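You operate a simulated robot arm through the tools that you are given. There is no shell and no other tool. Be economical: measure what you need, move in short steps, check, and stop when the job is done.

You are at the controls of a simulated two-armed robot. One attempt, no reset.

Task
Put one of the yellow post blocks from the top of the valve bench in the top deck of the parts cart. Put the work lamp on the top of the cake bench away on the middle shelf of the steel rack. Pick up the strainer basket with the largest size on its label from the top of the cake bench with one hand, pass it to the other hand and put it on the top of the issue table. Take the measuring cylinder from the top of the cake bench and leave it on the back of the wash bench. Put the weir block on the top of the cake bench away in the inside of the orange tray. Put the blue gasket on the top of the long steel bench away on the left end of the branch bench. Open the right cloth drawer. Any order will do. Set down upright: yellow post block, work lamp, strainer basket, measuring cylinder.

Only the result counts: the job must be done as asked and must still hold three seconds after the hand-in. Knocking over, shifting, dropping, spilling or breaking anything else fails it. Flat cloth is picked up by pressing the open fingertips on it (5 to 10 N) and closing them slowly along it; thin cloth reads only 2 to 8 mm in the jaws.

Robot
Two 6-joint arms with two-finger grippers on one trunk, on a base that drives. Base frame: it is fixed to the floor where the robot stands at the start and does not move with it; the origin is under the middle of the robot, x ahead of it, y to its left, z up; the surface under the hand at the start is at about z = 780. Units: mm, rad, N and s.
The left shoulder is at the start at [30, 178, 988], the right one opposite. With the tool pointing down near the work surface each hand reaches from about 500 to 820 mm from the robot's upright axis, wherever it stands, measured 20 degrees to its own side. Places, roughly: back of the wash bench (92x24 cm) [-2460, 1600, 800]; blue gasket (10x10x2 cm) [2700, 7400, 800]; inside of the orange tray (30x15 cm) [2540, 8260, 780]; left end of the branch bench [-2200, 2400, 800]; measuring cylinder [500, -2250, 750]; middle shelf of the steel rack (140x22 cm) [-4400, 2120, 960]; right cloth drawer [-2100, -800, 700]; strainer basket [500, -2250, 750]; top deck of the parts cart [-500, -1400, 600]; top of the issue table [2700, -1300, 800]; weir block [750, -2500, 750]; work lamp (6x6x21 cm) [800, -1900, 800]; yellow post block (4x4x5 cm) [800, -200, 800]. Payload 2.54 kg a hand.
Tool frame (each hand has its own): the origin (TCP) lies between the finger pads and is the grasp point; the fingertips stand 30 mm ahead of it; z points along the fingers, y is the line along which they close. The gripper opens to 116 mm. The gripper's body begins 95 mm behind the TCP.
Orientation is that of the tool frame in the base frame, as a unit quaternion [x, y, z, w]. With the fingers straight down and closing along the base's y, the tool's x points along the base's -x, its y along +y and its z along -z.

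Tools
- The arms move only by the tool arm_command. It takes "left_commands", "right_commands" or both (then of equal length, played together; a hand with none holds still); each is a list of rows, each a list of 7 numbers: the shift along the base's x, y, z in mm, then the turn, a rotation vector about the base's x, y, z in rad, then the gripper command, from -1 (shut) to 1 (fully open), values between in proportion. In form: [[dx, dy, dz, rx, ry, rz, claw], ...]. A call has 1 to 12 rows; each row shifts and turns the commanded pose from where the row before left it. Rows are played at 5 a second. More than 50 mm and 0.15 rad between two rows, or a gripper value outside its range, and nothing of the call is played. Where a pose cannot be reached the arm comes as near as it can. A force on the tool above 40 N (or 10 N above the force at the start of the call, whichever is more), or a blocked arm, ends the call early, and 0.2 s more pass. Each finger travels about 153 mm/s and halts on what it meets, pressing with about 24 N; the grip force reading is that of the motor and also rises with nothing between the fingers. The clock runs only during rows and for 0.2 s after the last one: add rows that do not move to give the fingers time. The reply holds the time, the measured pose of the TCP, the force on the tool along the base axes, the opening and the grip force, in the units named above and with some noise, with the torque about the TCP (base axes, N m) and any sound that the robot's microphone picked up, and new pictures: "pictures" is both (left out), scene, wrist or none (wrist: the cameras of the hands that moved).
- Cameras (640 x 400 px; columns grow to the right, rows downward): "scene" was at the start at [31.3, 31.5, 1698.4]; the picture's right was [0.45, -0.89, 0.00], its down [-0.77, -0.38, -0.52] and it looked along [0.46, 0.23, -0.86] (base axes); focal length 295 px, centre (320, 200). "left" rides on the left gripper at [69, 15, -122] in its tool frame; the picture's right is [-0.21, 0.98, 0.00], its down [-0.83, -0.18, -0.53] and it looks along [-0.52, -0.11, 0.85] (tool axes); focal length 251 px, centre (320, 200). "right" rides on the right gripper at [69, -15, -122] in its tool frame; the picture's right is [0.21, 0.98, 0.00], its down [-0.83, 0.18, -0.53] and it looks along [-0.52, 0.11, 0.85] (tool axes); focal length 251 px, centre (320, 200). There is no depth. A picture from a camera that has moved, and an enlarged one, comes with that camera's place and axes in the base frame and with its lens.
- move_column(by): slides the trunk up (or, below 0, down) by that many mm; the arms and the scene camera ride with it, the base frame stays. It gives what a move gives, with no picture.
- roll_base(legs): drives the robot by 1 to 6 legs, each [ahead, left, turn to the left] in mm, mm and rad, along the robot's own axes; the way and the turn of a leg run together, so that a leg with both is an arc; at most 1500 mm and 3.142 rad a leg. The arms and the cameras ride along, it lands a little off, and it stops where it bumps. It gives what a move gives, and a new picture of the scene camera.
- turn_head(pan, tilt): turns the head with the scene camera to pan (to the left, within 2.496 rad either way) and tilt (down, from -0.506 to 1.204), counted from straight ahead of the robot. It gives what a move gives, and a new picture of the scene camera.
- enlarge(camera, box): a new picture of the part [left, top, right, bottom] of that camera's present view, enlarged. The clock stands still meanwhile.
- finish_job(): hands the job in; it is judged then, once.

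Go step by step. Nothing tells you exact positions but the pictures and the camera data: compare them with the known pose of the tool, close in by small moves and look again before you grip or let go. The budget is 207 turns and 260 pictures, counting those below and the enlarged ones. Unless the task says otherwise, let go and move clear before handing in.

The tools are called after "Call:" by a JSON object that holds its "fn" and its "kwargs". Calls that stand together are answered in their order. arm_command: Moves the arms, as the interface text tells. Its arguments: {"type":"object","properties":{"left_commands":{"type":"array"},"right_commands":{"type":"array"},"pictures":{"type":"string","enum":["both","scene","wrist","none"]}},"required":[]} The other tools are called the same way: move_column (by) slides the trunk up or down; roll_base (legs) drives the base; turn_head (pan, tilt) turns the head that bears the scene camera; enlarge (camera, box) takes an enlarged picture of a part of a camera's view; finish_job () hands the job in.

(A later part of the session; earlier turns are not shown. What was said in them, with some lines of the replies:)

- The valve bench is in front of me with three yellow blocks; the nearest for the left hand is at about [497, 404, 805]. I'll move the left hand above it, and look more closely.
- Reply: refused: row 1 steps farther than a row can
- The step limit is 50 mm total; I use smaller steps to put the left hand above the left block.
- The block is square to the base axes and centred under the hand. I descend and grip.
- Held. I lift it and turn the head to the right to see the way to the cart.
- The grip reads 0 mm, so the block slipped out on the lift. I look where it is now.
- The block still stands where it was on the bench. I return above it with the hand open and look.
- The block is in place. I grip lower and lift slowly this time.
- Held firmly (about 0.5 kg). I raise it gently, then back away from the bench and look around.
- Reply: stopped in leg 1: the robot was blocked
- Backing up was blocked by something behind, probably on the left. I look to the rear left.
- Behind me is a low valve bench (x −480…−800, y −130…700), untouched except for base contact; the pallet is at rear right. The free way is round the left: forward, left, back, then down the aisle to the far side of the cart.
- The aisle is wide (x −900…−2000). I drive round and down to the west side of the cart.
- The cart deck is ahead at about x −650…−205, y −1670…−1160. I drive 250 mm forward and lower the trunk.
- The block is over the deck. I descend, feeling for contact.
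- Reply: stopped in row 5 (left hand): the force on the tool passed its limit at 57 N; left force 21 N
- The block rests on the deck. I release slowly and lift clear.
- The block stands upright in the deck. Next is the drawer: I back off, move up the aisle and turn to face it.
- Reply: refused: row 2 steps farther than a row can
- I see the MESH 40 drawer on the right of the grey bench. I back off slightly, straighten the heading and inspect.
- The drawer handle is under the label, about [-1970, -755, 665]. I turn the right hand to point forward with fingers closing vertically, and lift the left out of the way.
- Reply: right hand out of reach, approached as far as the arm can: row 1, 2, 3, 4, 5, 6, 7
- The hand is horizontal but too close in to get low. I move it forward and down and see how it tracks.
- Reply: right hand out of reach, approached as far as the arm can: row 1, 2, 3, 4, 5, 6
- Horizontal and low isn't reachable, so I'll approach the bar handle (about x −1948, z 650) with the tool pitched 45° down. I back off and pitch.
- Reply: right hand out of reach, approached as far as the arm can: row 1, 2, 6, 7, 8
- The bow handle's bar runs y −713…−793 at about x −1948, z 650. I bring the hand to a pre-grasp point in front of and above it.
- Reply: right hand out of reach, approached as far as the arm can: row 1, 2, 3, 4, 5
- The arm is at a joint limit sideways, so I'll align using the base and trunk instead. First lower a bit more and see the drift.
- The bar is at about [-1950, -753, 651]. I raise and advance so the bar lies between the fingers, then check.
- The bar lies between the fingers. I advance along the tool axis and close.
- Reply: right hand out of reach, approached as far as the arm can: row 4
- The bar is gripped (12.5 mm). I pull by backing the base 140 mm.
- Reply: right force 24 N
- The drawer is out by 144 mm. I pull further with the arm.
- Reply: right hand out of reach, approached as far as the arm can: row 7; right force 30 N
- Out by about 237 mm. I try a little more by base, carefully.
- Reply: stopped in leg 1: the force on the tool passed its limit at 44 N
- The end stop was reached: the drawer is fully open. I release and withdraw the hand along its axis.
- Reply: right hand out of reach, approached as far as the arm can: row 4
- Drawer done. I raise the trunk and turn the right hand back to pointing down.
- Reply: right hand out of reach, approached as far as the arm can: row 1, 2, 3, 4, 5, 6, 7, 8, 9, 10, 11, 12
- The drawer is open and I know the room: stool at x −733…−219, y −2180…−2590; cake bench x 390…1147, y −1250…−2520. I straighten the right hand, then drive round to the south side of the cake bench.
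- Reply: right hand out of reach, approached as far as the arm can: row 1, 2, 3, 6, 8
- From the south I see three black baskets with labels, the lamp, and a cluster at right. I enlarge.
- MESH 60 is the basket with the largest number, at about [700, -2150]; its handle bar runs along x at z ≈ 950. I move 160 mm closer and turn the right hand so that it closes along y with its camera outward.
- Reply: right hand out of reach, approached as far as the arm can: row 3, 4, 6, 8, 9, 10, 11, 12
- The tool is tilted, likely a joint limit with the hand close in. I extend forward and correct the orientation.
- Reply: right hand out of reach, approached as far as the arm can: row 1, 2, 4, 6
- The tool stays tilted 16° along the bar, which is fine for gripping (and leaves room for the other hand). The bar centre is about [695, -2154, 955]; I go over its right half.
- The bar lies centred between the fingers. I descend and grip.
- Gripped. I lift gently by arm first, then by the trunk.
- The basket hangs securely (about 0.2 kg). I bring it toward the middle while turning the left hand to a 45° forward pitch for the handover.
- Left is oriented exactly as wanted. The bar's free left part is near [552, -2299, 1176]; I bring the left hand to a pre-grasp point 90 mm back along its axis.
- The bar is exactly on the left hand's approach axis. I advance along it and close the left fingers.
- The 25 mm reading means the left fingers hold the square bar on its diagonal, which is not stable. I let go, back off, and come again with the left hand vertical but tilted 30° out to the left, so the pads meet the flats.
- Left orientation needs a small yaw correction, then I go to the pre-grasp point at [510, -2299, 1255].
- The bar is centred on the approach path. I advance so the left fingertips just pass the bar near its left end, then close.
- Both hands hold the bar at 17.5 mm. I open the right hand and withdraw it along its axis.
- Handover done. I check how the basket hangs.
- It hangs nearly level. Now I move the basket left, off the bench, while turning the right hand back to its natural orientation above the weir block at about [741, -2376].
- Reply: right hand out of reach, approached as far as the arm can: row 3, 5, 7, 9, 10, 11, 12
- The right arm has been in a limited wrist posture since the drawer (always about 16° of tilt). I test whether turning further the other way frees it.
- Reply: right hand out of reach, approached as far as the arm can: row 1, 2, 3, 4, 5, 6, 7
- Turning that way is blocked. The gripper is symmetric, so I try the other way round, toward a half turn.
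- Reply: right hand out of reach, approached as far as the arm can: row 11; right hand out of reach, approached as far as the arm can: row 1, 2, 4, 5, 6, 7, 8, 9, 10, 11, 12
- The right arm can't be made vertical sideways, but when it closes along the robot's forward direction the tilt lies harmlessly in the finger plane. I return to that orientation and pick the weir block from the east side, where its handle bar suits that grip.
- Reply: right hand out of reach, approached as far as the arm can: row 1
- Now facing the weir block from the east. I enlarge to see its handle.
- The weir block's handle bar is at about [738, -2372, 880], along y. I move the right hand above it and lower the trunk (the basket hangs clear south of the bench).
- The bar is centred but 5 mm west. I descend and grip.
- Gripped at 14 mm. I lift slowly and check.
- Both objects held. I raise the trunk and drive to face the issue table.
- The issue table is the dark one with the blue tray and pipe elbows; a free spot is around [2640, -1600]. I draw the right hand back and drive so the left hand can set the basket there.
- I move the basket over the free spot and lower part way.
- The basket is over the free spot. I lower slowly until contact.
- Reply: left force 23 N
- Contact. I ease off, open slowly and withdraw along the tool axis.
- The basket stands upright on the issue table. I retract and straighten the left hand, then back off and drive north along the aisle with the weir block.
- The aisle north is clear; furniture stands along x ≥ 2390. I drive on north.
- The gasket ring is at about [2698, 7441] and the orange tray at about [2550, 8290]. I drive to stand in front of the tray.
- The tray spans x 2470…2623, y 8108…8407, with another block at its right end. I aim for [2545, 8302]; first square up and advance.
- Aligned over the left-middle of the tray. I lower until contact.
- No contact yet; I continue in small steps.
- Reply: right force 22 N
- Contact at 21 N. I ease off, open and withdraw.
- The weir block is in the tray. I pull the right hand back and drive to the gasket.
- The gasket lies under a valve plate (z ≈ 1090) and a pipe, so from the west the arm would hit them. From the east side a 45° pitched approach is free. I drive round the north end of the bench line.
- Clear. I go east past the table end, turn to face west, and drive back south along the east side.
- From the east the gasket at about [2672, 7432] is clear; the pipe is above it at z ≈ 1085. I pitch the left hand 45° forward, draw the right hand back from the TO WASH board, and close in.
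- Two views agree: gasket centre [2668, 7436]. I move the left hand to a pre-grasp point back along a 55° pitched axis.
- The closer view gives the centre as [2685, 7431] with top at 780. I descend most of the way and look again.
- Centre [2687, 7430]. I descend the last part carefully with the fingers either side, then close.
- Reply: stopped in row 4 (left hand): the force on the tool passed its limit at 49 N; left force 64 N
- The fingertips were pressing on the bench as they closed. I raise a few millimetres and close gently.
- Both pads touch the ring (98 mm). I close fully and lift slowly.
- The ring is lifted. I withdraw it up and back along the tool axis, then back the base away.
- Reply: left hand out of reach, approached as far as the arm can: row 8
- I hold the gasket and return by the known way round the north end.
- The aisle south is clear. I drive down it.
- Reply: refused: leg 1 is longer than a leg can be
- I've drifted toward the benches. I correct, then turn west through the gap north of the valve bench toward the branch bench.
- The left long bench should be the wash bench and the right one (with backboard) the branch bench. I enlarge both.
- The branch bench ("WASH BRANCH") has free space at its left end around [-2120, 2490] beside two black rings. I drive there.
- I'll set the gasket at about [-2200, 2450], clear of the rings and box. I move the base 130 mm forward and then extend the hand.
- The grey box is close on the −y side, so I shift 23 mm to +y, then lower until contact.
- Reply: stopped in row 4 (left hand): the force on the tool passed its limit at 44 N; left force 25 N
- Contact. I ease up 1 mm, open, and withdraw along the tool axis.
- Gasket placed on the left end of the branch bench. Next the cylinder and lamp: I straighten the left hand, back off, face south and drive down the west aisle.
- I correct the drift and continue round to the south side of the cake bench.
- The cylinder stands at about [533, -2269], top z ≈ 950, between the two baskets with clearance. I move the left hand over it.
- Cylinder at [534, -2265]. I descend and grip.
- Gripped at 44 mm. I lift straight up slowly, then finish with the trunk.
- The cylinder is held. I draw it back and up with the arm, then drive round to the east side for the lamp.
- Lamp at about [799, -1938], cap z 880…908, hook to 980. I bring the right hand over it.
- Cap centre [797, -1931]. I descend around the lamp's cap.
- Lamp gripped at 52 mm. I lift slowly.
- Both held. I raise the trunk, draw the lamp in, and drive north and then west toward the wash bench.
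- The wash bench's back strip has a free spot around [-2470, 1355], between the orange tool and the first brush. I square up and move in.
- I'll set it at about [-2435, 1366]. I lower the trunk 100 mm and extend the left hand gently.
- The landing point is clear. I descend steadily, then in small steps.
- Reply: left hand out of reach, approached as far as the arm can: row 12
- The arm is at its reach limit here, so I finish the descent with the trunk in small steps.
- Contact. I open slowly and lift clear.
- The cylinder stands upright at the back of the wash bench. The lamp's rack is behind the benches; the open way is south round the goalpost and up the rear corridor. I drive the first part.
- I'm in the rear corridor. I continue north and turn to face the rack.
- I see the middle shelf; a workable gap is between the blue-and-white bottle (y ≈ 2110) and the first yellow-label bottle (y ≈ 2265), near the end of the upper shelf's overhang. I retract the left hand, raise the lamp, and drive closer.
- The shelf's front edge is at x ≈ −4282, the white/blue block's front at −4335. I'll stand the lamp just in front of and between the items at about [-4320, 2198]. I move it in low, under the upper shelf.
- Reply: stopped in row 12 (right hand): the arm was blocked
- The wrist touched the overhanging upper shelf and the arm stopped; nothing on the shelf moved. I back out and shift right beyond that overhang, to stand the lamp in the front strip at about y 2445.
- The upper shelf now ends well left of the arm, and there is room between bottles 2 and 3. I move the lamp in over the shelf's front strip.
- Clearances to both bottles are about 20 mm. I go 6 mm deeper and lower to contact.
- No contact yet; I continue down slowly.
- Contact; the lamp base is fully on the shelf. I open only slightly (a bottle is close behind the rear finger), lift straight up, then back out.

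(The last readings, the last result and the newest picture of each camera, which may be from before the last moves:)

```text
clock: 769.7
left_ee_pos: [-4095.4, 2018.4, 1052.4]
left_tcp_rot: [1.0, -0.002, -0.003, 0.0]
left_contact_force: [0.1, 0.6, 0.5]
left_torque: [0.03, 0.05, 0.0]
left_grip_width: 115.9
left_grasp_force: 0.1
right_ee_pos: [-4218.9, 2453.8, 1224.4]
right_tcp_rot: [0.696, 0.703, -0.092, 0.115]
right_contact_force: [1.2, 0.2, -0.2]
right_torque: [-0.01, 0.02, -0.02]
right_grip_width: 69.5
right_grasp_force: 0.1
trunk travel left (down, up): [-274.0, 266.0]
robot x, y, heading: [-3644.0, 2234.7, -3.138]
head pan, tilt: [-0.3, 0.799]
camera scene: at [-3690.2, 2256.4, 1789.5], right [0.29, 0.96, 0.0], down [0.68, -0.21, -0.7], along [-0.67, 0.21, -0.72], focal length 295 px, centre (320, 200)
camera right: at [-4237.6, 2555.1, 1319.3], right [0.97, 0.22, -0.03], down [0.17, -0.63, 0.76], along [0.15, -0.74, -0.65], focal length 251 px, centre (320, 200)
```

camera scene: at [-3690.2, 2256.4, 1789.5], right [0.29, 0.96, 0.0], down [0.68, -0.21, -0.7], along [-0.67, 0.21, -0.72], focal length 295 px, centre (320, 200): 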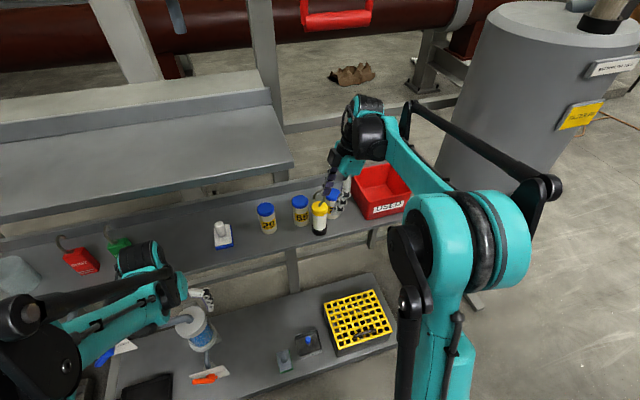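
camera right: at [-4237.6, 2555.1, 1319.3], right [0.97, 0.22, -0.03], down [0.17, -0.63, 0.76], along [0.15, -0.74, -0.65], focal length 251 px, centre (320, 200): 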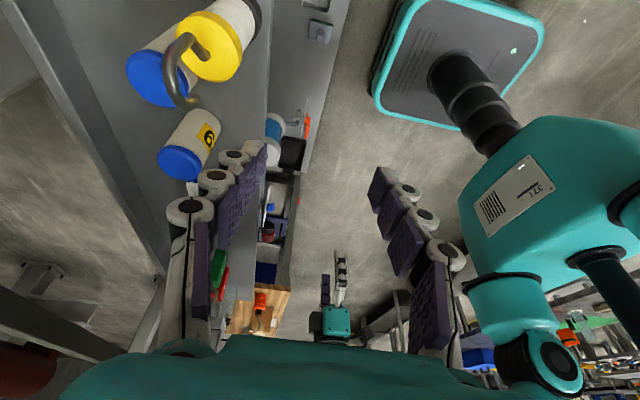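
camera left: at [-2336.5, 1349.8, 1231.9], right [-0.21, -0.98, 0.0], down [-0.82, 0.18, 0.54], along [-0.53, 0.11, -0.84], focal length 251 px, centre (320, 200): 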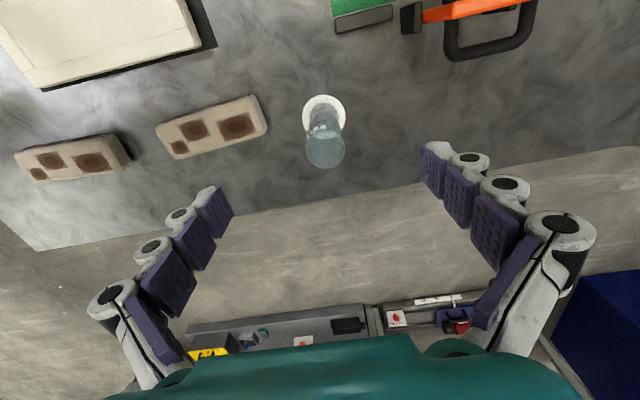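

The lamp stands on the shelf. One last closer look before handing in.

Call:
{"fn": "enlarge", "kwargs": {"camera": "scene", "box": [240, 170, 420, 260]}}

```text
3.56 times, centred on (330, 215) of scene
camera zoom: at [-3690.2, 2256.4, 1789.5], right [0.29, 0.96, 0.0], down [0.68, -0.21, -0.7], along [-0.67, 0.21, -0.72], focal length 1049 px, centre (284, 147)
```

zoom: 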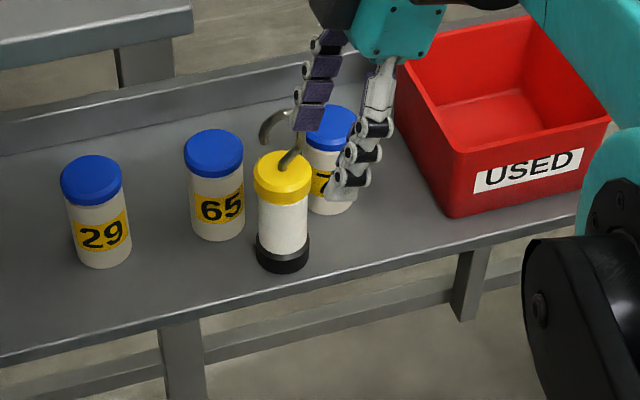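

The lamp stands upright on the middle shelf with its base fully supported and the bottles undisturbed. Both hands are empty and clear, so I hand in.

Call:
{"fn": "finish_job", "kwargs": {}}

```text
The job is handed in.
```

I finished all seven parts and handed the job in. I checked each in the camera pictures as it was done, but have no verdict yet.

- **Yellow post block:** it stands upright in the top deck of the parts cart.
- **Work lamp:** it stands upright on the middle shelf of the steel rack, near the front edge.
- **Strainer basket:** I took MESH 60 as the largest size. It was passed from the right hand to the left in the air and stands upright on the issue table.
- **Measuring cylinder:** it stands upright at the back of the wash bench.
- **Weir block:** it is in the orange tray.
- **Blue gasket:** it lies flat at the left end of the branch bench.
- **Right cloth drawer:** I took this to be the MESH 40 drawer, and it is open to its stop.

Two unplanned contacts could count against it. Early on, the base bumped the valve console behind the start position. Later, the right arm met the rack's upper shelf while I was placing the lamp. The pictures showed nothing moved or knocked over either time. The yellow block also slipped out of the grip on the first lift, but it stayed upright on the bench and I regripped it.
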